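You operate a simulated robot arm through the tools that you are given. There is no shell and no other tool. Be economical: measure what you need, move in short steps, check, and stop when the job is done.

Carry out the task below with a simulated robot arm. There is one attempt and no reset: what you move stays moved.

TASK
Put things in order on the table top. At the end: the yellow tall brass weight (marked "200 g") is on the orange tray; the red oil can stands on top of the white cup; the grey pebble stands on top of the clear small jar; the purple cork is on the pink tin (marked "Seeds"); whatever was shut is shut again. Leave all else as you found it, and nothing knocked over.

Only the result counts: the job must be done as asked and must still hold three seconds after the hand-in. Knocking over, shifting, dropping, spilling or breaking anything else fails it.

THE ROBOT
A 6-joint arm with a two-finger parallel gripper, fixed in place. Base frame: the origin is at the foot of the arm, x ahead of it, y to its left, z up; the work surface is at about z = 0. Units: mm, rad, N and s.
With the tool pointing down near the work surface it reaches from about 180 to 460 mm from the base axis. Its first joint turns from -1.222 to 1.222 rad. Payload 1.9 kg.
Tool frame: the origin (TCP) lies between the finger pads and is the grasp point; the fingertips stand 23 mm ahead of it; z points along the fingers, y is the line along which they close. Largest opening 94 mm; finger width 38, thickness 10; the body of the gripper, 54 by 96 mm, starts 39 mm behind the TCP.
Orientation is that of the tool frame in the base frame, as [roll, pitch, yaw] about the fixed x, y, z axes, in that order (R = Rz(yaw) Ry(pitch) Rx(roll)). With the fingers straight down and closing along the base's y, the tool's x points along the base's -x, its y along +y and its z along -z.

THE INTERFACE
- The arm moves only by the tool drive_tool. Its argument "deltas" is a list of rows, each a list of 7 numbers: the turn, a rotation vector about the base's x, y, z in rad, then the shift along the base's x, y, z in mm, then the opening, from 0 (shut) to 1 (fully open). In form: [[rx, ry, rz, tx, ty, tz, hand], ...]. A call has 1 to 20 rows; each row shifts and turns the commanded pose from where the row before left it. Each row takes 0.2 s and may step no farther than 50 mm and 0.15 rad from the row before; otherwise, or with a gripper value out of range, the whole call is refused. A pose out of reach is approached as far as the arm can. The call stops where the force on the tool passes 40 N (or 10 N more than at its start, if that is more) or the arm is blocked; 0.2 s more then pass. The fingers move at their own pace (about 108 mm/s each) and stop on an object; they squeeze with about 39 N. The grip force told is the motor's: it shows also when the fingers shut on nothing. Time passes only in rows, and 0.2 s behind the last, so rows that do not move let the fingers close. The reply holds the time, the measured pose of the TCP, the force on the tool along the base axes, the opening and the grip force, in the units named above and with some noise, with the torque about the TCP (base axes, N m) and any sound that the robot's microphone picked up, and new pictures: "views" is both (left out), scene, wrist or none.
- Cameras (640 x 400 px; columns grow to the right, rows downward): "scene" is fixed at [62.9, 321.9, 412.8]; the picture's right is [-0.68, -0.74, 0.00], its down [-0.48, 0.44, -0.76] and it looks along [0.56, -0.51, -0.65] (base axes); focal length 214 px, centre (320, 200). "wrist" rides on the gripper at [86, 16, -75] in the tool frame; the picture's right is [-0.18, 0.98, 0.00], its down [-0.58, -0.11, -0.81] and it looks along [-0.79, -0.15, 0.59] (tool axes); focal length 243 px, centre (320, 200). There is no depth. A picture from a camera that has moved, and an enlarged one, comes with that camera's place and axes in the base frame and with its lens.
- enlarge(camera, box): a new picture of the part [left, top, right, bottom] of that camera's present view, enlarged. No time passes.
- job_done(): hands the job in; it is judged then, once.

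Work in short steps. Places have to be worked out from the pictures, the camera data and where the tool is seen: move nearer, look again, correct. Check each grasp and each placing, and mend what went wrong. You have 120 turns and 200 pictures in all, those below and enlarged ones among them. Open the gripper and draw the arm clear of the work before you hand the job in, unless the task says otherwise.

The tools are called by a JSON object that holds its "method" and its "body". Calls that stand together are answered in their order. drive_tool: Moves the arm, as the interface text tells. Its arguments: {"type":"object","properties":{"deltas":{"type":"array","items":{"type":"array","items":{"type":"number"}}},"views":{"type":"string","enum":["both","scene","wrist","none"]}},"required":["deltas"]} The other tools are called the same way: enlarge (camera, box) takes an enlarged picture of a part of a camera's view; job_done () hands the job in.

At the start:

```text
clock: 0.0
tool_pos: [307.1, -61.5, 356.6]
tool_rot: [3.14, 0.001, 3.139]
ft_force: [-0.6, -0.5, -0.5]
ft_torque: [-0.04, 0.0, 0.0]
grip_width: 93.9
gripper_force: 0.1
```

scene: 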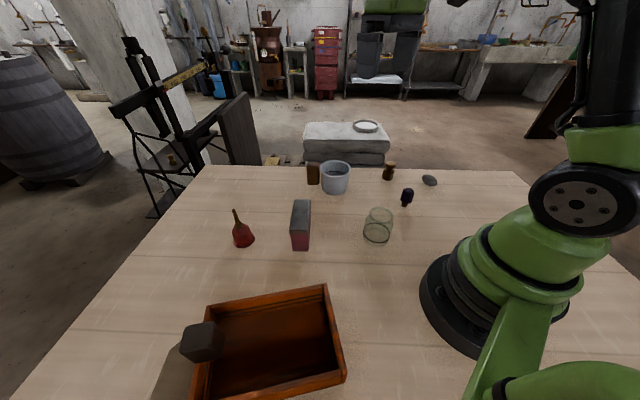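
wrist: 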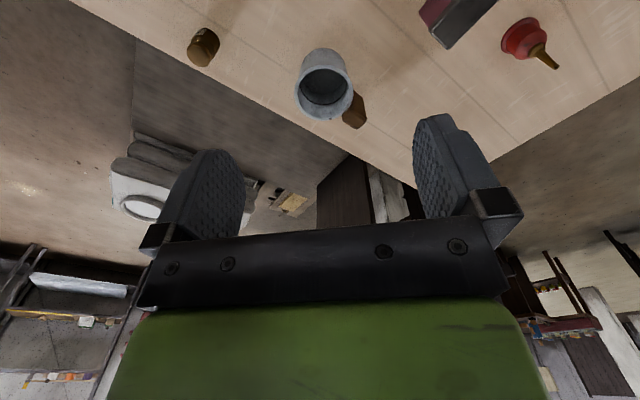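

The scene shows the tray, a grey block, oil can, tin, cup, jar and small items. I enlarge the view to identify each of them.

{"method": "enlarge", "body": {"camera": "scene", "box": [210, 150, 330, 260]}}

{"method": "enlarge", "body": {"camera": "scene", "box": [330, 150, 450, 260]}}

{"method": "enlarge", "body": {"camera": "scene", "box": [160, 270, 360, 400]}}

```text
3.64 times, centred on (270, 205) of scene
camera zoom: at [62.9, 321.9, 412.8], right [-0.68, -0.74, 0.0], down [-0.48, 0.44, -0.76], along [0.56, -0.51, -0.65], focal length 780 px, centre (502, 182)
```

zoom: 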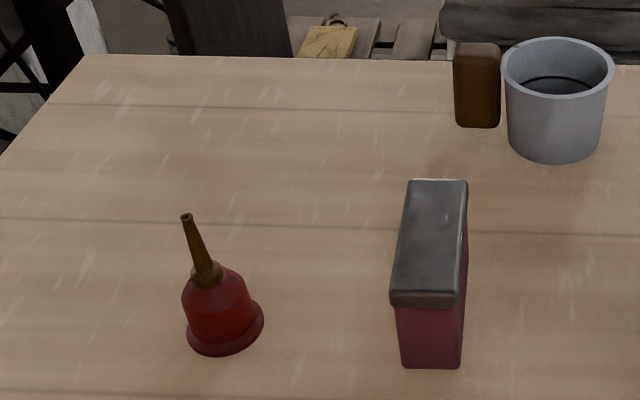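

```text
3.64 times, centred on (390, 205) of scene
camera zoom: at [62.9, 321.9, 412.8], right [-0.68, -0.74, 0.0], down [-0.48, 0.44, -0.76], along [0.56, -0.51, -0.65], focal length 780 px, centre (66, 182)
```

zoom: 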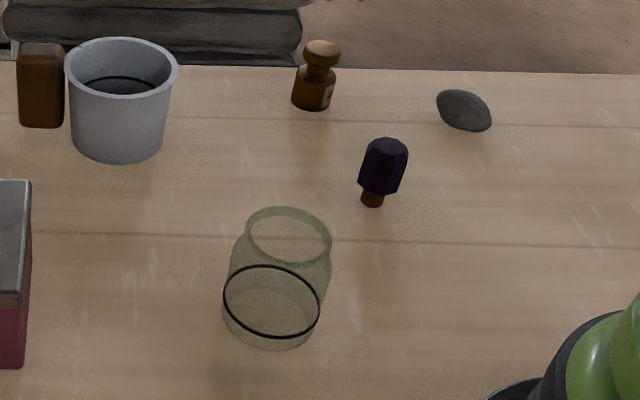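

```text
3.08 times, centred on (260, 335) of scene
camera zoom: at [62.9, 321.9, 412.8], right [-0.68, -0.74, 0.0], down [-0.48, 0.44, -0.76], along [0.56, -0.51, -0.65], focal length 660 px, centre (505, -215)
```

zoom: 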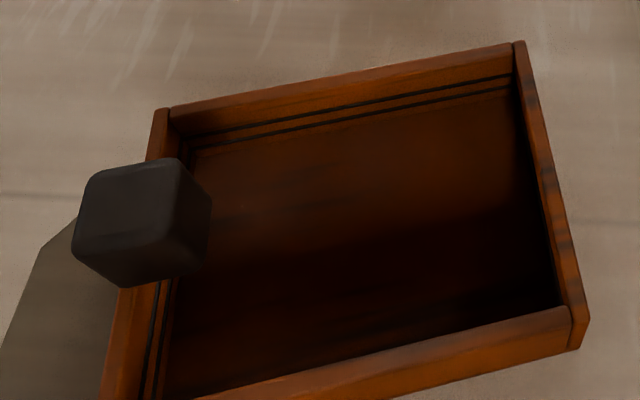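

Estimates so far: cup (430,-73), can (432,237), jar (224,-15), cork (237,-167), pebble (243,-331), weight (346,-246), tray centre (199,303). I look at the cup, weight and tin through the wrist camera.

{"method": "enlarge", "body": {"camera": "wrist", "box": [260, 20, 400, 140]}}

{"method": "enlarge", "body": {"camera": "wrist", "box": [400, 0, 580, 110]}}

{"method": "drive_tool", "body": {"deltas": [[0, -0.15, 0, -20, 0, 0, 1], [0, -0.15, 0, -20, 0, 0, 1], [0, -0.15, 0, -20, 0, 0, 1], [0, -0.15, 0, -20, 0, 0, 1]], "views": "wrist"}}

```text
3.33 times, centred on (330, 80) of wrist
camera zoom: at [220.3, -43.2, 430.4], right [0.19, 0.98, 0.0], down [0.58, -0.11, 0.81], along [0.79, -0.15, -0.59], focal length 809 px, centre (287, 600)
```

zoom: 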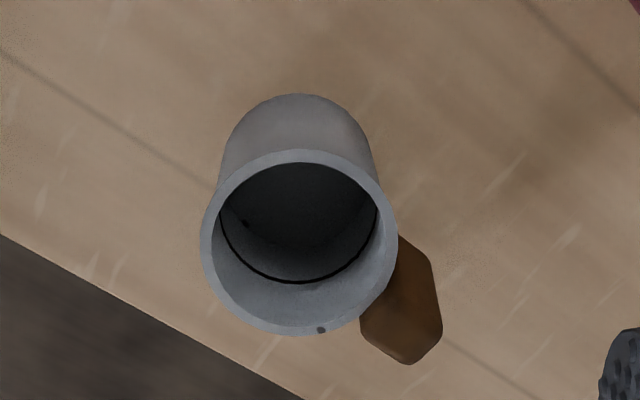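

```text
3.56 times, centred on (490, 55) of wrist
camera zoom: at [220.3, -43.2, 430.4], right [0.19, 0.98, 0.0], down [0.58, -0.11, 0.81], along [0.79, -0.15, -0.59], focal length 863 px, centre (-284, 716)
```

zoom: 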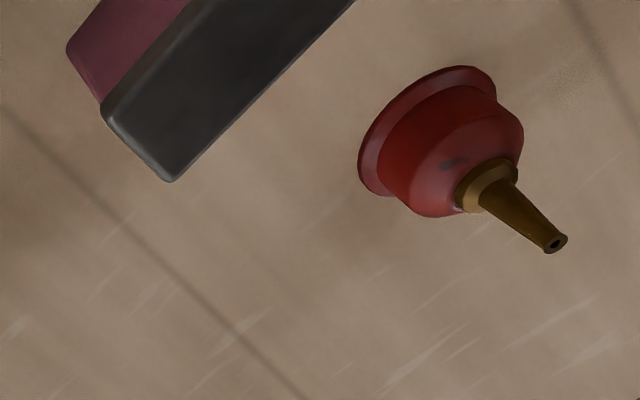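

```text
clock: 1.0
tool_pos: [226.9, -60.9, 355.2]
tool_rot: [3.14, 0.604, 3.139]
ft_force: [-0.8, 0.3, -0.4]
ft_torque: [-0.02, -0.01, 0.0]
grip_width: 93.8
gripper_force: 0.0
camera wrist: at [113.3, -43.7, 367.9], right [0.15, 0.98, 0.11], down [0.02, -0.11, 0.99], along [0.99, -0.15, -0.04], focal length 243 px, centre (320, 200)
```

wrist: 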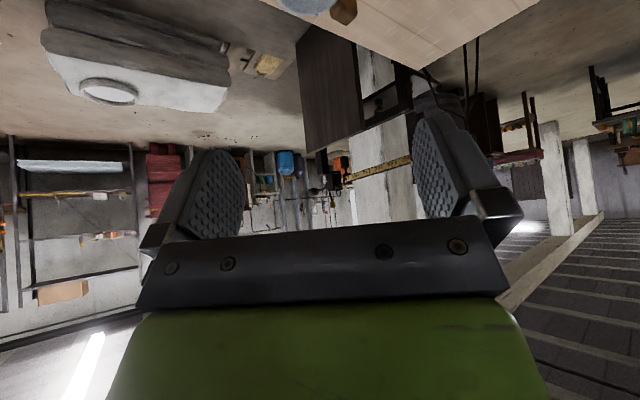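

I tilted the wrong way: this pitch looks up. I turn back so that the camera looks steeply down at the cup and jar.

{"method": "drive_tool", "body": {"deltas": [[0, 0.15, 0, 20, 0, 0, 1], [0, 0.15, 0, 20, 0, 0, 1], [0, 0.15, 0, 20, 0, 0, 1], [0, 0.15, 0, 20, 0, 0, 1], [0, 0.15, 0, 20, 0, 0, 1], [0, 0.15, 0, 20, 0, 0, 1], [0, 0.15, 0, 20, 0, 0, 1], [0, 0.15, 0, 20, 0, 0, 1], [0, 0.15, 0, 0, 0, 0, 1], [0, 0.15, 0, 0, 0, 0, 1]], "views": "both"}}

```text
clock: 2.4
tool_pos: [341.8, -76.6, 347.8]
tool_rot: [-3.057, -0.266, -3.097]
ft_force: [148.1, -17.8, -202.0]
ft_torque: [-4.59, 1.94, -3.56]
grip_width: 94.0
gripper_force: 0.1
out of reach, approached as far as the arm can: row 6, 7
stopped in row 7: the force on the tool passed its limit (the readings are from after the stop); the commanded pose is now the measured one
camera wrist: at [276.2, -55.7, 441.1], right [0.11, 0.99, -0.13], down [0.78, 0.0, 0.63], along [0.62, -0.17, -0.76], focal length 243 px, centre (320, 200)
```

scene: 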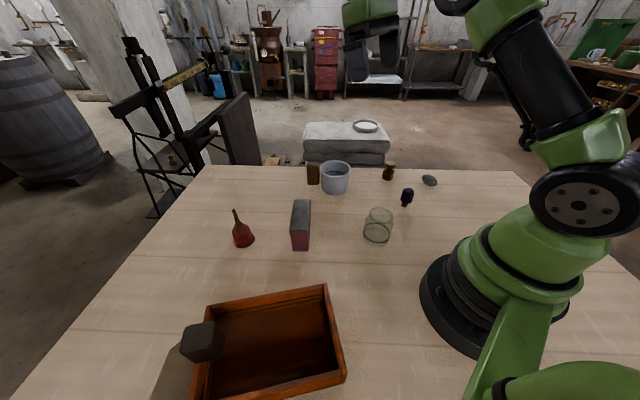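
wrist: 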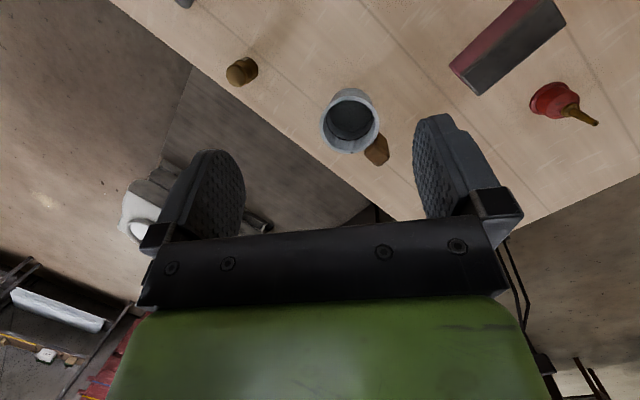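

The arm stopped at its reach limit; nothing was touched on the table. I enlarge the cup and tin from here.

{"method": "enlarge", "body": {"camera": "wrist", "box": [300, 70, 420, 170]}}

{"method": "drive_tool", "body": {"deltas": [[0, 0, 0, -30, 0, -20, 1], [0, 0, 0, -40, 0, -30, 1], [0, 0, 0, -40, 0, -10, 1], [0, 0, 0, -40, 0, 0, 1], [0, 0, 0, 0, 0, 0, 1]], "views": "wrist"}}

```text
4.00 times, centred on (360, 120) of wrist
camera zoom: at [276.2, -55.7, 441.1], right [0.11, 0.99, -0.13], down [0.78, 0.0, 0.63], along [0.62, -0.17, -0.76], focal length 970 px, centre (160, 520)
```

zoom: 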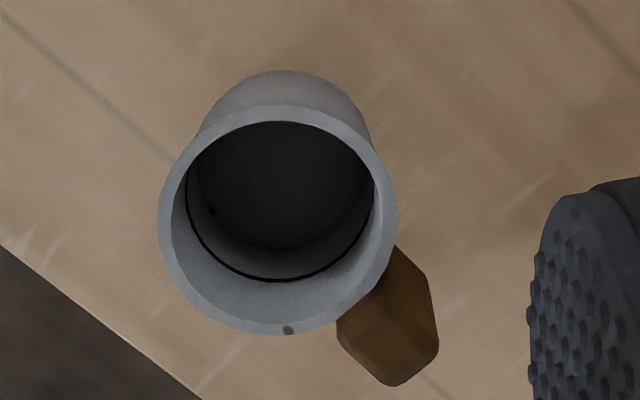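

```text
clock: 3.6
tool_pos: [190.9, -77.9, 289.0]
tool_rot: [-3.064, -0.267, -3.093]
ft_force: [-0.3, 0.1, -0.2]
ft_torque: [0.0, 0.01, 0.01]
grip_width: 93.7
gripper_force: 0.0
camera wrist: at [126.0, -56.8, 382.0], right [0.11, 0.99, -0.12], down [0.78, -0.01, 0.63], along [0.62, -0.16, -0.77], focal length 243 px, centre (320, 200)
```

wrist: 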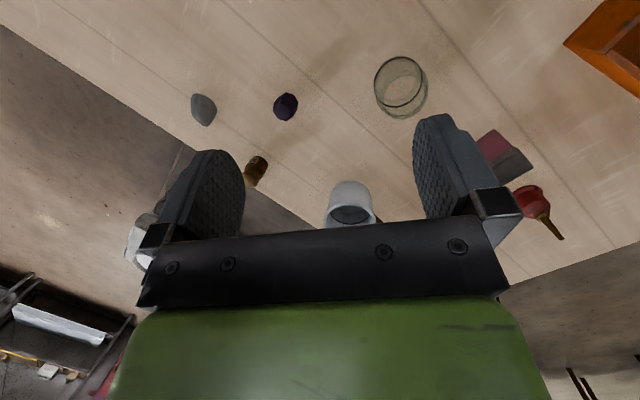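

Enlarge the jar, pebble, cork and tin from this view.

{"method": "enlarge", "body": {"camera": "wrist", "box": [350, 40, 450, 130]}}

{"method": "enlarge", "body": {"camera": "wrist", "box": [170, 70, 310, 190]}}

{"method": "enlarge", "body": {"camera": "scene", "box": [350, 195, 410, 250]}}

```text
4.44 times, centred on (400, 85) of wrist
camera zoom: at [126.0, -56.8, 382.0], right [0.11, 0.99, -0.12], down [0.78, -0.01, 0.63], along [0.62, -0.16, -0.77], focal length 1078 px, centre (-36, 711)
```

zoom: 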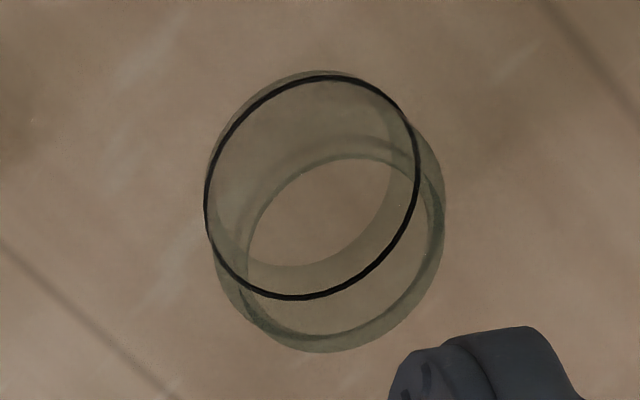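

```text
3.33 times, centred on (240, 130) of wrist
camera zoom: at [126.0, -56.8, 382.0], right [0.11, 0.99, -0.12], down [0.78, -0.01, 0.63], along [0.62, -0.16, -0.77], focal length 809 px, centre (587, 433)
```

zoom: 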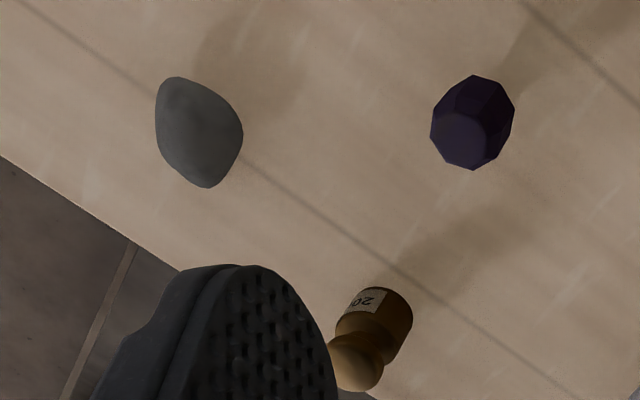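

```text
7.27 times, centred on (380, 222) of scene
camera zoom: at [62.8, 321.9, 412.8], right [-0.68, -0.74, 0.0], down [-0.48, 0.44, -0.76], along [0.56, -0.51, -0.65], focal length 1560 px, centre (-116, 36)
```

zoom: 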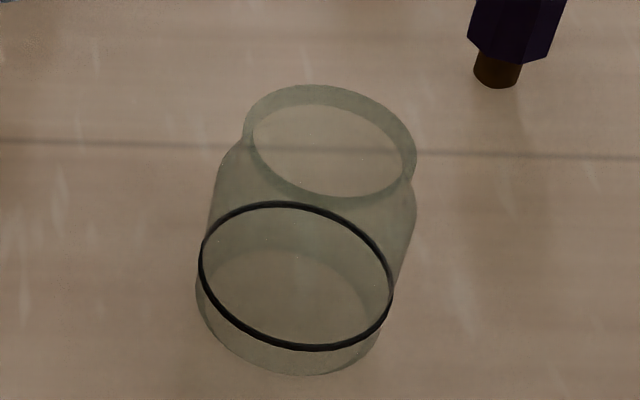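

The jar mouth is about 47 mm inside and the pebble about 50 long, so I need closer views. I straighten the tool and swing it toward the weight side.

{"method": "drive_tool", "body": {"deltas": [[-0.03, -0.133, -0.03, 10, -10, 0, 1], [-0.04, -0.133, -0.02, 10, -20, 0, 1], [0, 0, -0.15, 10, -20, 0, 1], [0, 0, -0.15, 10, -20, 0, 1], [0, 0, -0.15, 10, -20, 0, 1], [0, 0, -0.15, 10, -10, 0, 1], [0, 0, 0, 0, 0, 0, 1]], "views": "wrist"}}

```text
clock: 5.2
tool_pos: [250.9, -176.4, 286.8]
tool_rot: [-2.991, -0.004, 2.53]
ft_force: [-0.1, -0.5, -0.1]
ft_torque: [0.03, -0.01, 0.02]
grip_width: 94.1
gripper_force: 0.1
camera wrist: at [196.0, -102.7, 359.4], right [0.71, 0.69, -0.15], down [0.49, -0.32, 0.81], along [0.51, -0.65, -0.56], focal length 243 px, centre (320, 200)
```

wrist: 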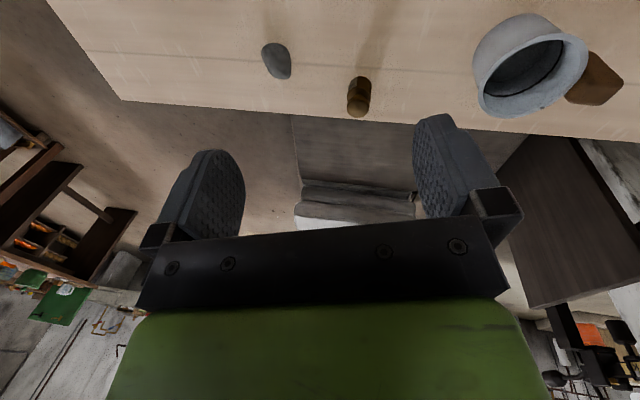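

The tool has 0.15 rad of leftover roll, which I correct. From both views the weight is near (342,-242); I approach above it.

{"method": "drive_tool", "body": {"deltas": [[0.123, -0.086, 0, 0, 0, 0, 1], [0, 0, 0, 15, -15, -40, 1], [0, 0, 0, 15, -15, -45, 1], [0, 0, 0, 10, 0, -45, 1], [0, 0, 0, 0, 0, 0, 1]], "views": "both"}}

```text
clock: 6.4
tool_pos: [291.9, -204.6, 158.6]
tool_rot: [-3.141, -0.003, 2.532]
ft_force: [-0.1, 0.2, -0.4]
ft_torque: [0.03, -0.02, -0.01]
grip_width: 94.2
gripper_force: 0.0
camera wrist: at [230.2, -141.0, 232.9], right [0.71, 0.7, 0.0], down [0.42, -0.42, 0.8], along [0.56, -0.58, -0.59], focal length 243 px, centre (320, 200)
```

scene: 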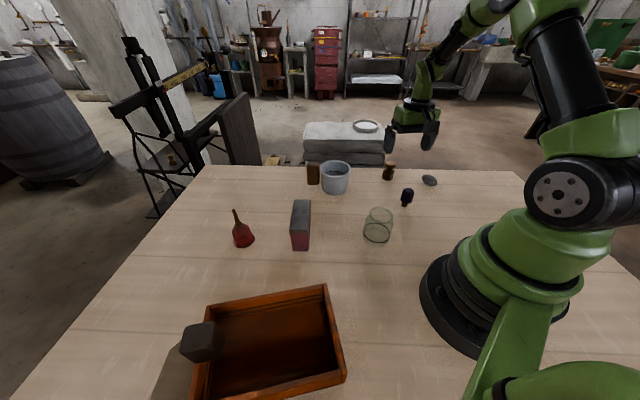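
wrist: 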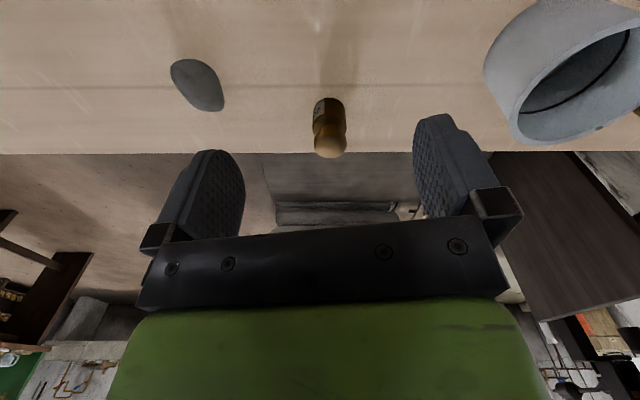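

Weight base at about (338,-243), ~32 mm wide, ~60 tall. I move over it and descend with the fingers open.

{"method": "drive_tool", "body": {"deltas": [[0, 0, 0, 23, -19, 0, 1], [0, 0, 0, 23, -19, 0, 1], [0, 0, 0, 0, 0, -40, 1], [0, 0, 0, 0, 0, -40, 1], [0, 0, 0, 0, 0, -25, 1], [0, 0, 0, 0, 0, -20, 1], [0, 0, 0, 0, 0, 0, 1]], "views": "both"}}

```text
clock: 8.0
tool_pos: [337.3, -243.8, 33.9]
tool_rot: [-3.138, -0.005, 2.531]
ft_force: [-0.9, 0.2, 0.1]
ft_torque: [0.0, 0.02, 0.01]
grip_width: 94.0
gripper_force: 0.1
camera wrist: at [275.7, -179.0, 108.2], right [0.71, 0.7, 0.0], down [0.42, -0.42, 0.8], along [0.56, -0.58, -0.59], focal length 243 px, centre (320, 200)
```

scene: 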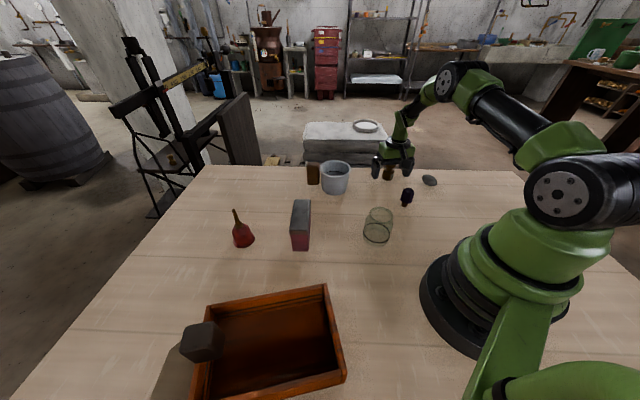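
wrist: 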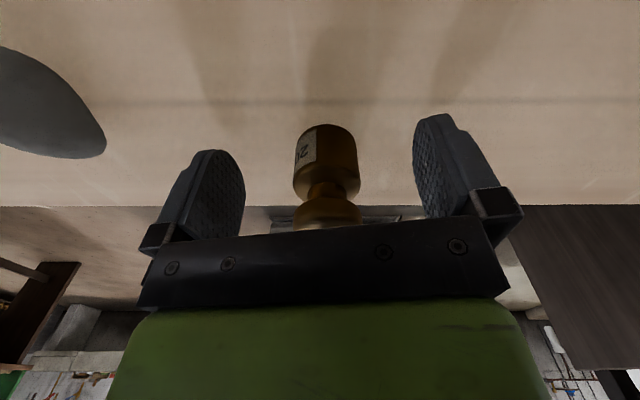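

The weight sits centred between the fingers. I lower slightly and close.

{"method": "drive_tool", "body": {"deltas": [[0, 0, 0, 0, 0, -8, 1], [0, 0, 0, 0, 0, 0, 0], [0, 0, 0, 0, 0, 0, 0], [0, 0, 0, 0, 0, 0, 0], [0, 0, 0, 0, 0, 10, 0], [0, 0, 0, 0, 0, 40, 0]], "views": "wrist"}}

```text
clock: 9.4
tool_pos: [337.7, -243.9, 75.7]
tool_rot: [-3.141, -0.003, 2.533]
ft_force: [-0.4, -0.4, -1.9]
ft_torque: [0.02, 0.03, 0.02]
grip_width: 33.2
gripper_force: 39.1
camera wrist: at [276.3, -179.2, 149.9], right [0.71, 0.7, 0.0], down [0.42, -0.42, 0.8], along [0.56, -0.57, -0.59], focal length 243 px, centre (320, 200)
```

wrist: 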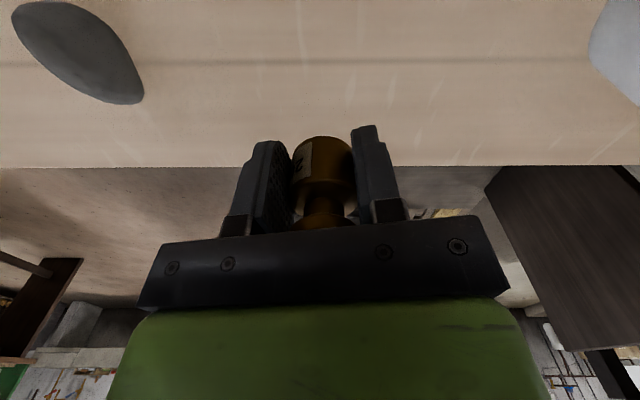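

The weight is held (33 mm). I lift, retract to radius 300 and swing to the tray azimuth.

{"method": "drive_tool", "body": {"deltas": [[0, 0, 0, -31, 23, 30, 0], [0, 0, 0, -31, 23, 30, 0], [0, 0, 0, -32, 22, 30, 0], [0, 0, 0, 0, 0, 30, 0], [0, 0, 0.147, 23.2, 37.6, 0, 0], [0, 0, 0.147, 17.2, 40.5, 0, 0], [0, 0, 0.147, 11.2, 42.6, 0, 0], [0, 0, 0.147, 4.8, 43.8, 0, 0], [0, 0, 0.147, -1.6, 44, 0, 0], [0, 0, 0.147, -8.1, 43.3, 0, 0], [0, 0, 0.147, -14.4, 41.7, 0, 0], [0, 0, 0.147, -20.3, 39.1, 0, 0], [0, 0, 0.147, -25.8, 35.7, 0, 0], [0, 0, 0.147, -30.6, 31.5, 0, 0], [0, 0, 0.147, -35, 26.7, 0, 0], [0, 0, 0, 0, 0, 0, 0]], "views": "both"}}

```text
clock: 12.8
tool_pos: [163.9, 251.2, 196.3]
tool_rot: [-3.141, -0.003, -2.133]
ft_force: [0.1, -0.3, -1.2]
ft_torque: [-0.06, -0.01, 0.03]
grip_width: 33.5
gripper_force: 38.8
camera wrist: at [103.3, 187.9, 269.6], right [-0.73, 0.68, 0.0], down [0.4, 0.44, 0.8], along [0.55, 0.59, -0.59], focal length 243 px, centre (320, 200)
```

scene: 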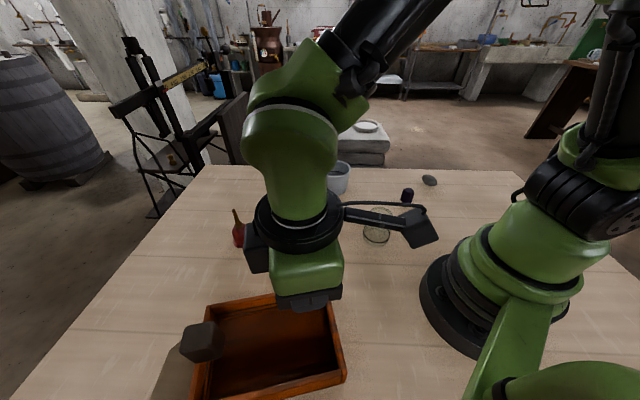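
wrist: 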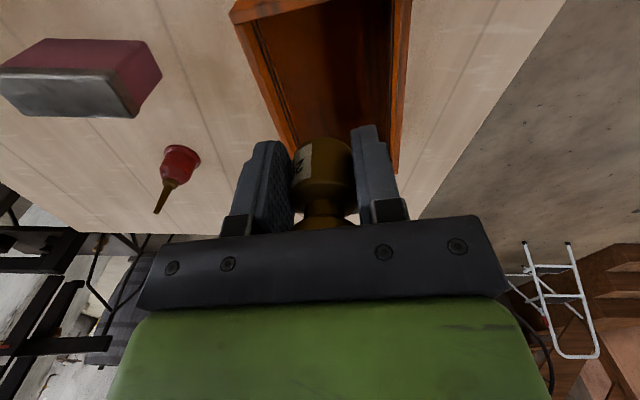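

The tray centre is near (198,303). I move above it and descend partway.

{"method": "drive_tool", "body": {"deltas": [[0, 0, 0, 17, 25, 0, 0], [0, 0, 0, 17, 25, 0, 0], [0, 0, 0, 0, 0, -45, 0], [0, 0, 0, 0, 0, -45, 0], [0, 0, 0, 0, 0, -40, 0], [0, 0, 0, 0, 0, 0, 0]], "views": "both"}}

```text
clock: 14.0
tool_pos: [199.0, 301.9, 80.7]
tool_rot: [-3.139, -0.001, -2.136]
ft_force: [-4.1, -9.4, 24.0]
ft_torque: [0.12, 0.1, 0.11]
grip_width: 33.0
gripper_force: 38.5
stopped in row 6: the force on the tool passed its limit (the readings are from after the stop); the commanded pose is now the measured one
camera wrist: at [138.7, 239.0, 155.2], right [-0.73, 0.68, 0.0], down [0.4, 0.43, 0.81], along [0.55, 0.59, -0.59], focal length 243 px, centre (320, 200)
```

scene: 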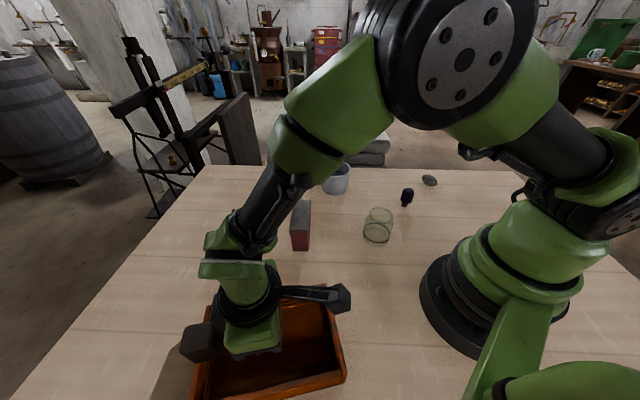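
wrist: 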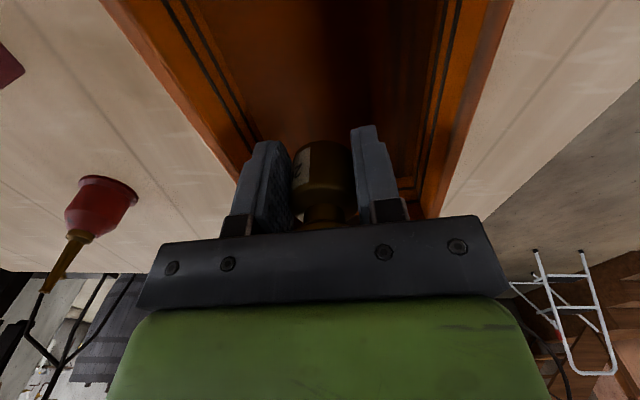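

Contact came early, at TCP z≈81, which puts the weight's base at about 55. The low torque puts the contact near the tool axis. I raise a little and look closely before going on.

{"method": "drive_tool", "body": {"deltas": [[0, 0, 0, 0, 0, 10, 0], [0, 0, 0, 0, 0, 10, 0], [0, 0, 0, 0, 0, 0, 0]], "views": "both"}}

{"method": "enlarge", "body": {"camera": "scene", "box": [160, 230, 360, 400]}}

{"method": "enlarge", "body": {"camera": "wrist", "box": [200, 0, 460, 220]}}

```text
clock: 14.8
tool_pos: [198.9, 302.9, 99.9]
tool_rot: [-3.139, -0.002, -2.137]
ft_force: [0.1, 0.3, -2.2]
ft_torque: [0.0, 0.02, 0.03]
grip_width: 32.9
gripper_force: 39.4
camera wrist: at [138.4, 238.7, 174.2], right [-0.73, 0.68, 0.0], down [0.4, 0.44, 0.8], along [0.55, 0.59, -0.59], focal length 243 px, centre (320, 200)
```

scene: 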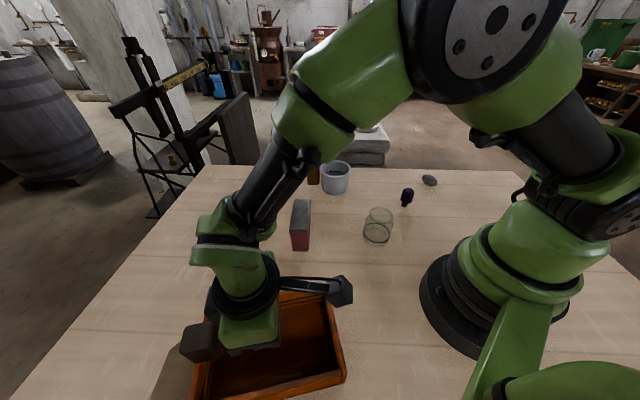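
wrist: 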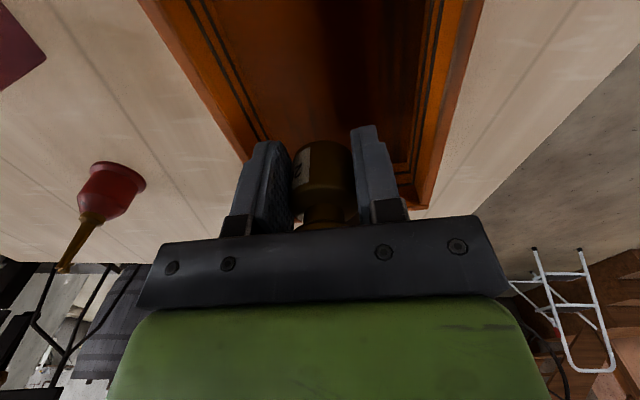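

```text
2.35 times, centred on (260, 315) of scene
camera zoom: at [62.9, 321.9, 412.8], right [-0.68, -0.74, 0.0], down [-0.48, 0.44, -0.76], along [0.56, -0.51, -0.65], focal length 505 px, centre (461, -71)
```

zoom: 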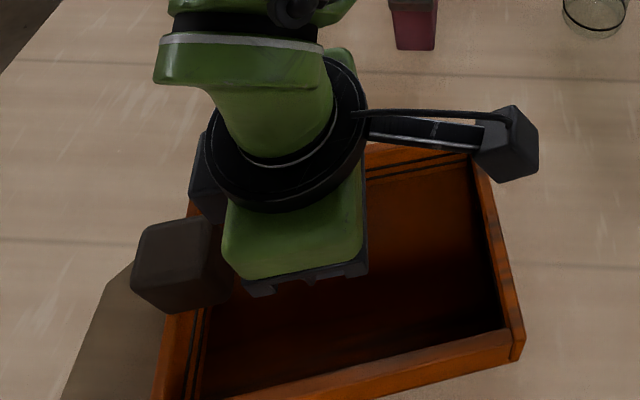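

```text
1.82 times, centred on (330, 110) of wrist
camera zoom: at [138.4, 238.7, 174.2], right [-0.73, 0.68, 0.0], down [0.4, 0.44, 0.8], along [0.55, 0.59, -0.59], focal length 441 px, centre (302, 364)
```

zoom: 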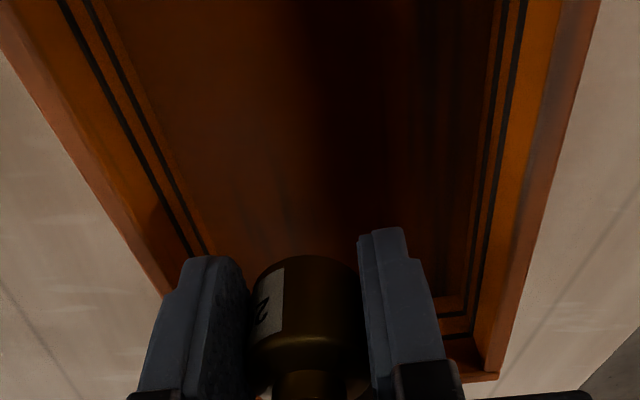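

By triangulation the tray rim is at z≈60, so the contact at 55 is just under the rim. I back off radially and look into the tray from above to see what blocks it.

{"method": "drive_tool", "body": {"deltas": [[0, 0, 0, 0, 0, 45, 0], [0, 0, 0, -20, -28, 30, 0], [0, 0, 0, -20, -28, 30, 0], [0, 0, 0, -20, -28, 20, 0], [0, 0, 0, -20, -28, 20, 0], [0, 0, 0, 0, 0, 0, 0]], "views": "both"}}

```text
clock: 16.2
tool_pos: [119.6, 189.4, 245.4]
tool_rot: [-3.138, -0.004, -2.133]
ft_force: [-0.2, -0.7, -2.3]
ft_torque: [-0.02, 0.02, 0.02]
grip_width: 32.9
gripper_force: 38.9
camera wrist: at [58.3, 126.4, 319.2], right [-0.73, 0.68, 0.0], down [0.4, 0.44, 0.8], along [0.55, 0.59, -0.59], focal length 243 px, centre (320, 200)
```

scene: 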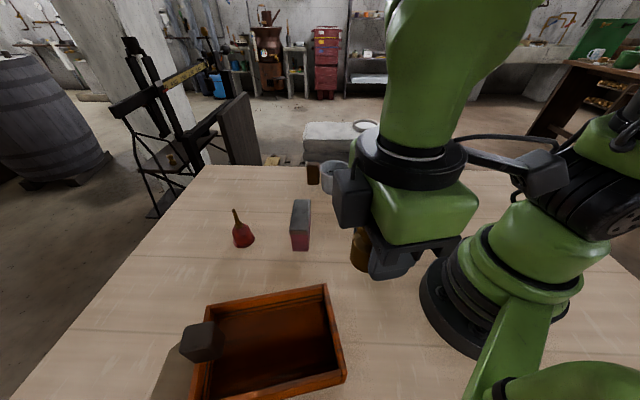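
wrist: 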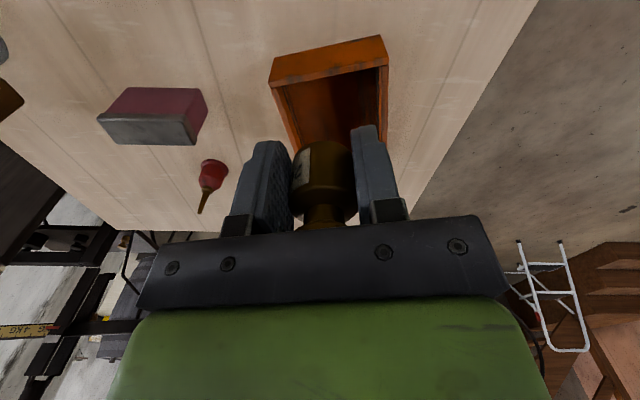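

Enlarge both views of the tray.

{"method": "enlarge", "body": {"camera": "wrist", "box": [250, 20, 410, 150]}}

{"method": "enlarge", "body": {"camera": "scene", "box": [170, 275, 270, 400]}}

```text
3.08 times, centred on (330, 85) of wrist
camera zoom: at [58.3, 126.4, 319.2], right [-0.73, 0.68, 0.0], down [0.4, 0.44, 0.8], along [0.55, 0.59, -0.59], focal length 746 px, centre (289, 554)
```

zoom: 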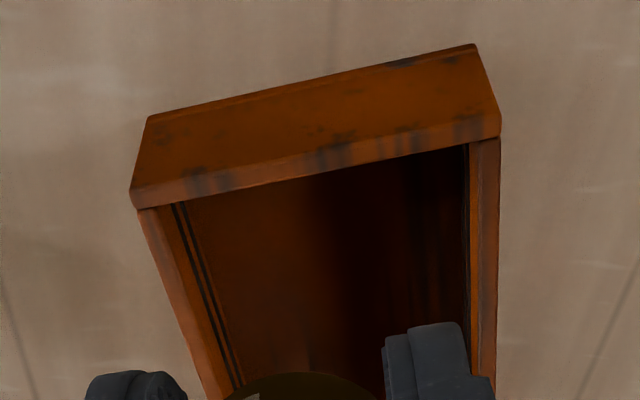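

```text
3.20 times, centred on (220, 338) of scene
camera zoom: at [62.9, 321.8, 412.8], right [-0.68, -0.74, 0.0], down [-0.48, 0.44, -0.76], along [0.56, -0.51, -0.65], focal length 686 px, centre (640, -240)
```

zoom: 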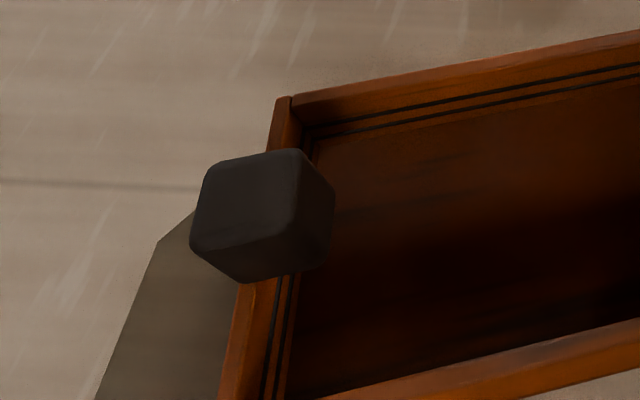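

The invisible surface is just below the rim, and the dark block sits over the tray's far end wall, possibly the handle of a clear lid. I move high over that end to view it properly.

{"method": "drive_tool", "body": {"deltas": [[0, 0, 0, 25, 35, 0, 0], [0, 0, 0, 25, 35, 0, 0], [0, 0, 0, 25, 35, 0, 0], [0, 0, 0, 20, 33, -20, 0], [0, 0, 0, 20, 33, -15, 0], [0, 0, 0, 0, 0, 0, 0]], "views": "both"}}

{"method": "enlarge", "body": {"camera": "wrist", "box": [240, 0, 460, 140]}}

```text
clock: 17.6
tool_pos: [234.5, 360.5, 210.2]
tool_rot: [-3.139, -0.006, -2.136]
ft_force: [-0.2, 0.4, -1.8]
ft_torque: [-0.04, 0.01, 0.0]
grip_width: 33.0
gripper_force: 38.9
camera wrist: at [173.7, 298.5, 284.6], right [-0.73, 0.68, 0.0], down [0.4, 0.44, 0.8], along [0.55, 0.59, -0.6], focal length 243 px, centre (320, 200)
```

scene: 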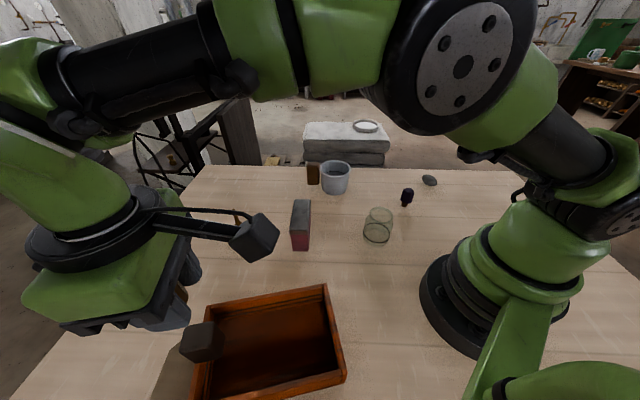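
wrist: 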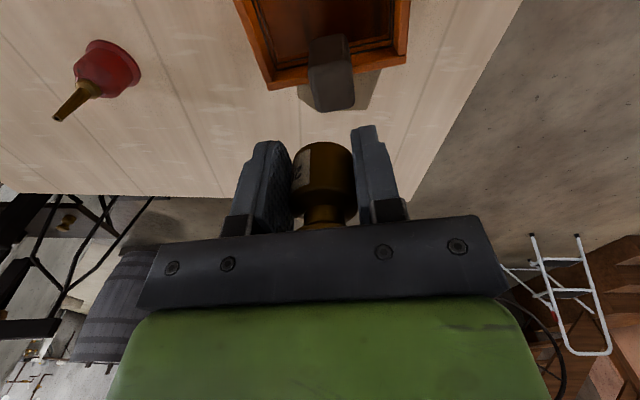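

```text
2.86 times, centred on (350, 70) of wrist
camera zoom: at [173.7, 298.5, 284.6], right [-0.73, 0.68, 0.0], down [0.4, 0.44, 0.8], along [0.55, 0.59, -0.6], focal length 693 px, centre (234, 571)
```

zoom: 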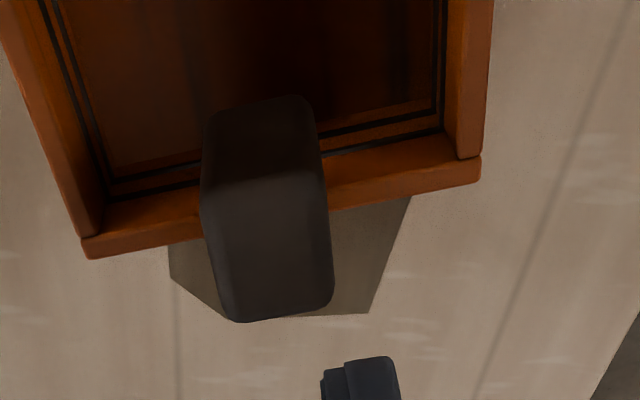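

Triangulation puts the dark block's base at z≈60-67, standing on the same invisible surface. So the tray, and likely the cup and jar too, carries things at rim level, which fits "on top of". I go back to the tray centre and lower gently onto it.

{"method": "drive_tool", "body": {"deltas": [[0, 0, 0, -22, -33, 0, 0], [0, 0, 0, -22, -33, 0, 0], [0, 0, 0, 0, 0, -45, 0], [0, 0, 0, 0, 0, -45, 0], [0, 0, 0, 0, 0, -25, 0], [0, 0, 0, 0, 0, -5, 0], [0, 0, 0, 0, 0, -3, 0], [0, 0, 0, 0, 0, 0, 0]], "views": "none"}}

```text
clock: 19.4
tool_pos: [190.4, 294.8, 87.3]
tool_rot: [-3.139, -0.003, -2.136]
ft_force: [-0.6, -0.4, -1.7]
ft_torque: [-0.02, 0.0, 0.0]
grip_width: 32.9
gripper_force: 39.0
```

Now small 2 mm steps down until contact.

{"method": "drive_tool", "body": {"deltas": [[0, 0, 0, 0, 0, -2, 0], [0, 0, 0, 0, 0, -2, 0], [0, 0, 0, 0, 0, -1, 0], [0, 0, 0, 0, 0, -1, 0], [0, 0, 0, 0, 0, 0, 0]], "views": "none"}}

```text
clock: 20.6
tool_pos: [190.4, 294.4, 81.8]
tool_rot: [-3.138, -0.002, -2.136]
ft_force: [0.1, 1.7, -0.9]
ft_torque: [0.01, 0.03, -0.02]
grip_width: 33.1
gripper_force: 38.8
```

{"method": "drive_tool", "body": {"deltas": [[0, 0, 0, 0, 0, -1, 0], [0, 0, 0, 0, 0, -1, 0], [0, 0, 0, 0, 0, 0, 0]], "views": "both"}}

```text
clock: 21.2
tool_pos: [189.9, 294.8, 82.6]
tool_rot: [-3.142, -0.002, -2.137]
ft_force: [-2.8, -2.6, 5.9]
ft_torque: [0.05, 0.04, 0.07]
grip_width: 32.8
gripper_force: 39.5
stopped in row 2: the force on the tool passed its limit (the readings are from after the stop); the commanded pose is now the measured one
camera wrist: at [129.8, 232.1, 155.3], right [-0.73, 0.68, 0.0], down [0.4, 0.43, 0.8], along [0.55, 0.59, -0.59], focal length 243 px, centre (320, 200)
```

scene: 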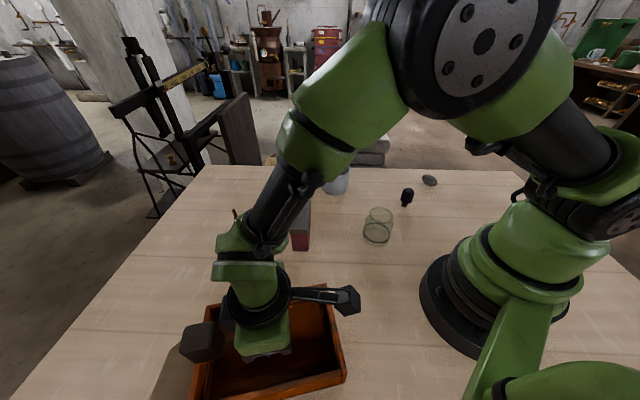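
wrist: 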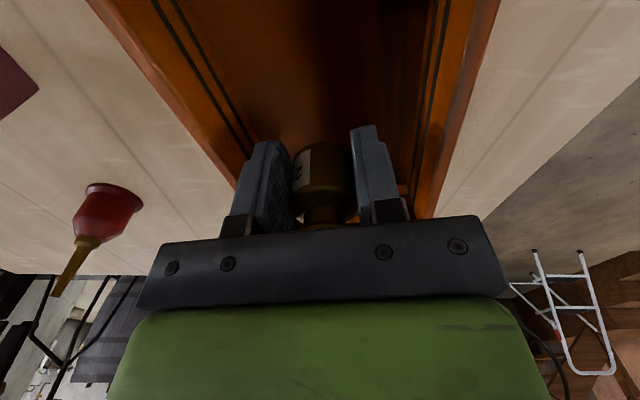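

The surface is hard at weight-base z≈55. Before releasing I need to know whether this is a shut clear lid, with the block centred at its end as a handle, or whether hollow things simply act solid. A harmless test is to lower the held weight slowly into the open cup's mouth. I lift and swing there.

{"method": "drive_tool", "body": {"deltas": [[0, 0, 0, 0, 0, 40, 0], [0, 0, 0, 0, 0, 45, 0], [0, 0, 0, -27, -40, 10, 0], [0, 0, 0, 0, 0, 35, 0], [0, 0, -0.147, 35, -26.7, 0, 0], [0, 0, -0.147, 30.6, -31.5, 0, 0], [0, 0, -0.147, 25.8, -35.7, 0, 0], [0, 0, -0.147, 20.3, -39.1, 0, 0], [0, 0, -0.147, 14.4, -41.7, 0, 0], [0, 0, -0.147, 8.1, -43.3, 0, 0], [0, 0, -0.147, 1.6, -44, 0, 0], [0, 0, -0.147, -4.8, -43.8, 0, 0], [0, 0, 0, 30, 0, 0, 0], [0, 0, 0, 0, 0, 0, 0]], "views": "wrist"}}

```text
clock: 24.2
tool_pos: [325.4, -51.0, 210.6]
tool_rot: [-3.14, -0.002, 2.972]
ft_force: [0.6, -0.2, -2.7]
ft_torque: [-0.01, -0.01, 0.02]
grip_width: 32.6
gripper_force: 38.8
camera wrist: at [242.0, -18.3, 286.1], right [0.35, 0.94, 0.0], down [0.56, -0.21, 0.8], along [0.75, -0.28, -0.59], focal length 243 px, centre (320, 200)
```

wrist: 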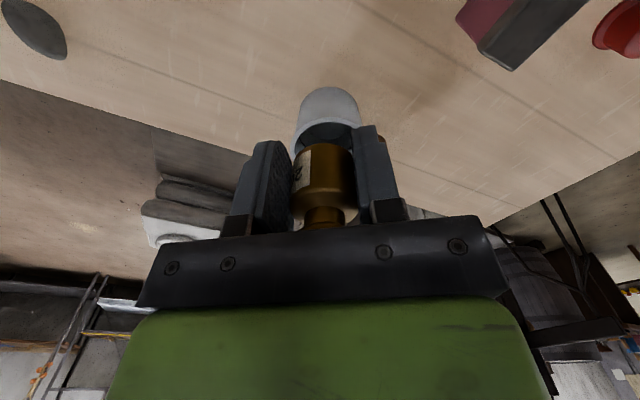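

Cup lies straight ahead. I approach to just short of it, to pin down its centre from close.

{"method": "drive_tool", "body": {"deltas": [[0, 0, 0, 45, -8, 0, 0], [0, 0, 0, 45, -8, -15, 0], [0, 0, 0, 0, 0, -35, 0], [0, 0, 0, 0, 0, 0, 0]], "views": "both"}}

{"method": "enlarge", "body": {"camera": "wrist", "box": [220, 0, 440, 160]}}

```text
clock: 25.2
tool_pos: [412.9, -65.7, 161.9]
tool_rot: [3.141, -0.003, 2.97]
ft_force: [0.3, -0.4, -1.7]
ft_torque: [0.05, 0.01, 0.01]
grip_width: 32.9
gripper_force: 39.7
camera wrist: at [331.7, -34.3, 235.9], right [0.35, 0.94, 0.0], down [0.56, -0.21, 0.8], along [0.75, -0.28, -0.59], focal length 243 px, centre (320, 200)
```

scene: 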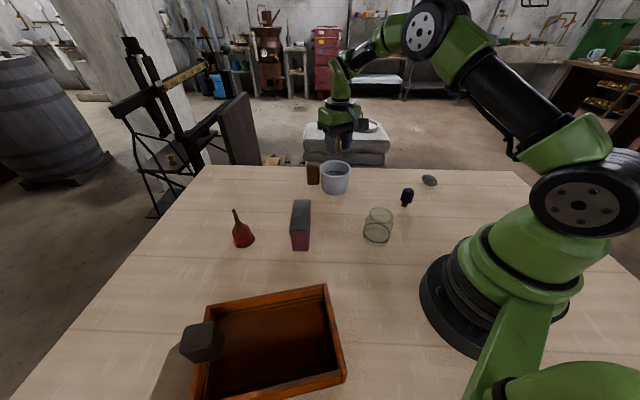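
wrist: 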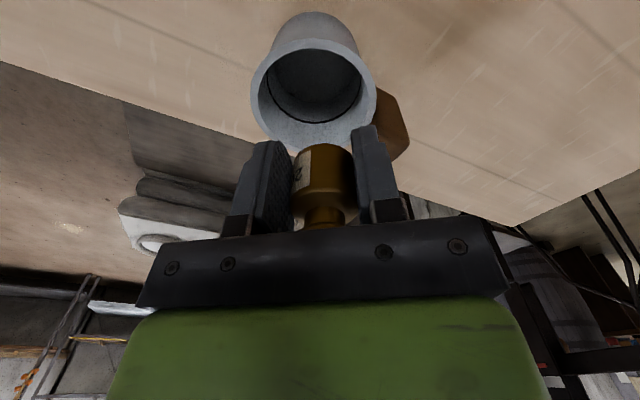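

```text
2.50 times, centred on (330, 80) of wrist
camera zoom: at [331.7, -34.3, 235.9], right [0.35, 0.94, 0.0], down [0.56, -0.21, 0.8], along [0.75, -0.28, -0.59], focal length 606 px, centre (295, 500)
```

zoom: 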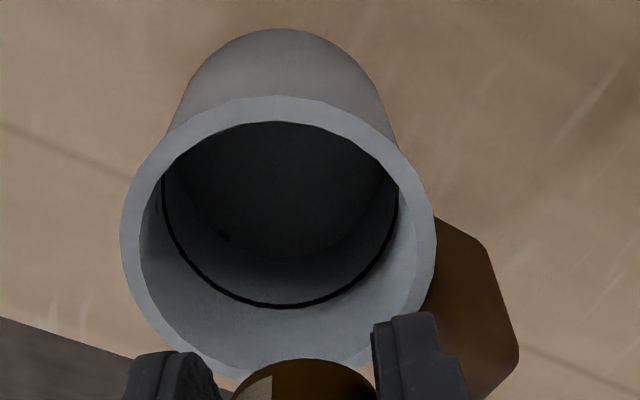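

The cup looks open, but a probe with the fingers has only ~4 mm margin. I will use the oil can itself, held by its spout, as the probe. First I set the weight on the tray surface, where it can be moved later if this turns out to be a lid.

{"method": "drive_tool", "body": {"deltas": [[0, 0, 0, -30, 5, 20, 0], [0, 0, 0, -45, 8, 15, 0], [0, 0, 0, -42, 7, 15, 0], [0, 0, 0.147, 4.8, 43.8, 0, 0], [0, 0, 0.147, -1.6, 44, 0, 0], [0, 0, 0.147, -8.1, 43.3, 0, 0], [0, 0, 0.147, -14.4, 41.7, 0, 0], [0, 0, 0.147, -20.3, 39.1, 0, 0], [0, 0, 0.147, -25.8, 35.7, 0, 0], [0, 0, 0.147, -30.6, 31.5, 0, 0], [0, 0, 0.147, -35, 26.7, 0, 0], [0, 0, 0, 14, 20, -35, 0], [0, 0, 0, 0, 0, -40, 0], [0, 0, 0, 0, 0, -40, 0], [0, 0, 0, 0, 0, 0, 0]], "views": "none"}}

```text
clock: 28.4
tool_pos: [181.5, 279.8, 95.1]
tool_rot: [3.141, -0.001, -2.137]
ft_force: [0.0, -0.4, -0.9]
ft_torque: [-0.03, -0.01, -0.01]
grip_width: 33.1
gripper_force: 39.1
```

At (181,280), inside the tray and 13 mm above contact, I lower to touch.

{"method": "drive_tool", "body": {"deltas": [[0, 0, 0, 0, 0, -5, 0], [0, 0, 0, 0, 0, -5, 0], [0, 0, 0, 0, 0, -2, 0], [0, 0, 0, 0, 0, -0.5, 0], [0, 0, 0, 0, 0, 0, 0]], "views": "none"}}

```text
clock: 29.6
tool_pos: [180.0, 278.1, 83.4]
tool_rot: [3.141, -0.001, -2.135]
ft_force: [0.8, 1.0, -3.2]
ft_torque: [-0.02, 0.03, -0.04]
grip_width: 32.9
gripper_force: 38.9
```

{"method": "drive_tool", "body": {"deltas": [[0, 0, 0, 0, 0, -0.7, 0], [0, 0, 0, 0, 0, 0, 0.6], [0, 0, 0, 0, 0, 0, 0.7], [0, 0, 0, 0, 0, 30, 0.7], [0, 0, 0, 0, 0, 40, 0.7], [0, 0, 0, 0, 0, 40, 0.7], [0, 0, 0, -20, -28, 20, 0.7], [0, 0, 0, 0, 0, 0, 0.7]], "views": "both"}}

```text
clock: 31.4
tool_pos: [158.8, 249.6, 213.3]
tool_rot: [3.141, -0.004, -2.137]
ft_force: [-0.5, -0.7, -0.4]
ft_torque: [0.03, -0.01, -0.01]
grip_width: 65.7
gripper_force: 0.0
camera wrist: at [98.7, 187.3, 286.4], right [-0.73, 0.68, 0.0], down [0.4, 0.43, 0.8], along [0.55, 0.59, -0.59], focal length 243 px, centre (320, 200)
```

scene: 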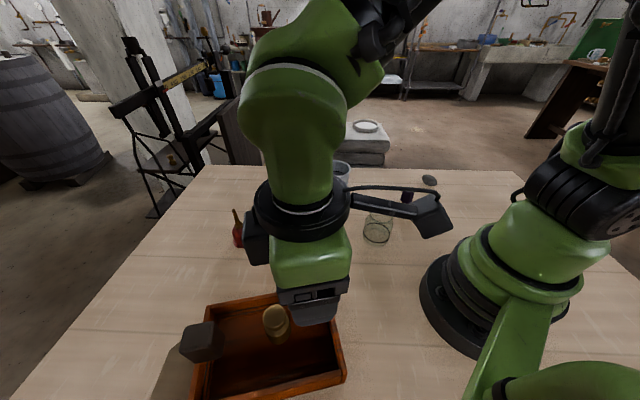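
wrist: 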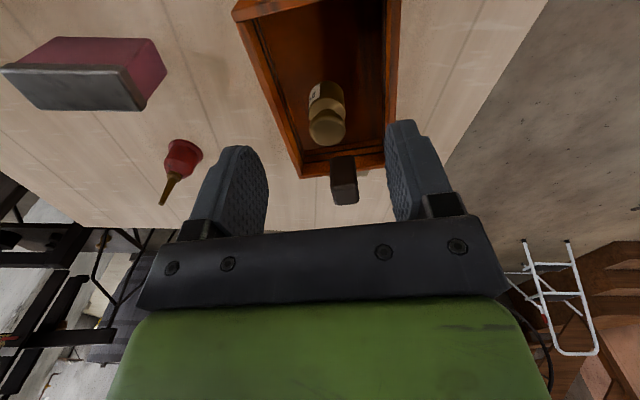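

{"method": "enlarge", "body": {"camera": "scene", "box": [180, 280, 360, 400]}}

{"method": "enlarge", "body": {"camera": "wrist", "box": [230, 0, 410, 210]}}

```text
3.33 times, centred on (270, 340) of scene
camera zoom: at [62.9, 321.8, 412.8], right [-0.68, -0.74, 0.0], down [-0.48, 0.44, -0.76], along [0.56, -0.51, -0.65], focal length 715 px, centre (487, -267)
```

zoom: 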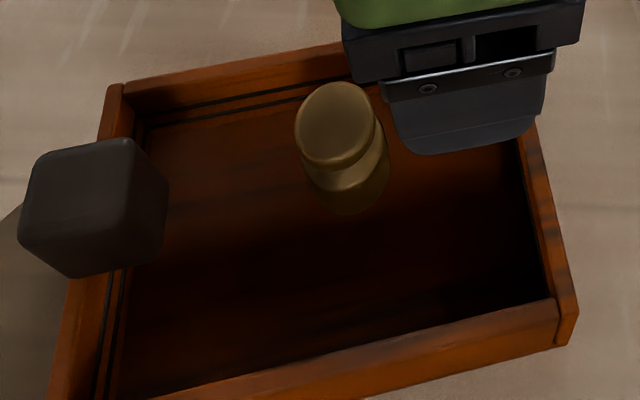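

```text
1.90 times, centred on (320, 105) of wrist
camera zoom: at [98.7, 187.3, 286.4], right [-0.73, 0.68, 0.0], down [0.4, 0.43, 0.8], along [0.55, 0.59, -0.59], focal length 462 px, centre (320, 381)
```

zoom: 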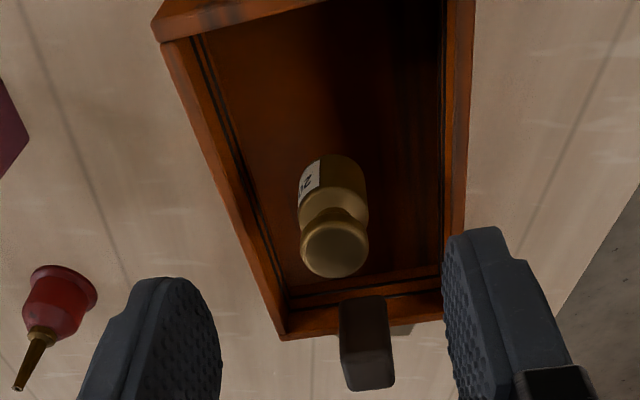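

The weight stands upright on the tray's surface. The oil can is at about (434,236), r≈494, collar z≈54 and spout tip z≈104. I swing to its azimuth, tilt the tool outward for reach, and look.

{"method": "drive_tool", "body": {"deltas": [[0, 0, -0.124, 31, -23, 0, 0.7], [0, 0, -0.124, 26.6, -25.2, 0, 0.7], [0, 0, -0.124, 23.2, -28.4, 0, 0.7], [0, 0, -0.124, 19.6, -31, 0, 0.7], [0.0563, -0.1026, 0, 39.4, 21.7, 0, 0.7], [0.0563, -0.1026, 0, 39.4, 21.7, 0, 0.7], [0.0563, -0.1026, 0, 39.4, 21.7, -10, 0.7], [0, 0, 0, 0, 0, 0, 0.7]], "views": "both"}}

```text
clock: 33.2
tool_pos: [377.9, 208.5, 202.4]
tool_rot: [-3.138, 0.351, -2.631]
ft_force: [0.8, -0.4, 0.1]
ft_torque: [0.03, 0.0, 0.0]
grip_width: 65.9
gripper_force: 0.1
camera wrist: at [277.1, 172.6, 242.3], right [-0.33, 0.94, 0.06], down [0.29, 0.04, 0.96], along [0.9, 0.33, -0.28], focal length 243 px, centre (320, 200)
```

scene: 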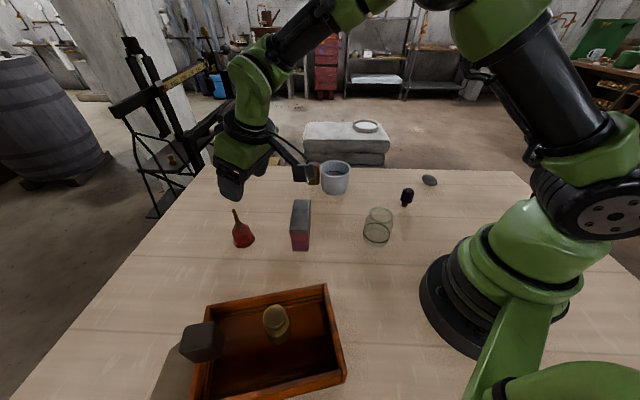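
wrist: 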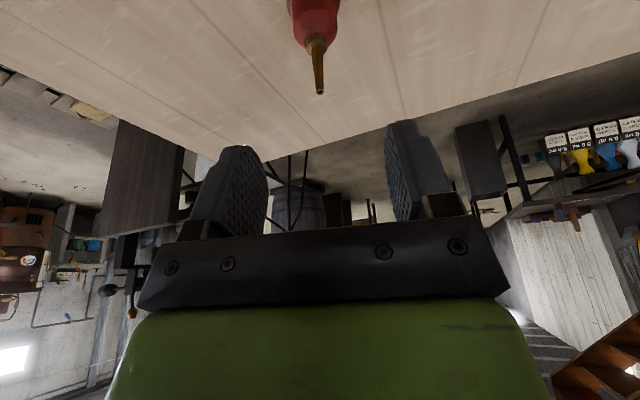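

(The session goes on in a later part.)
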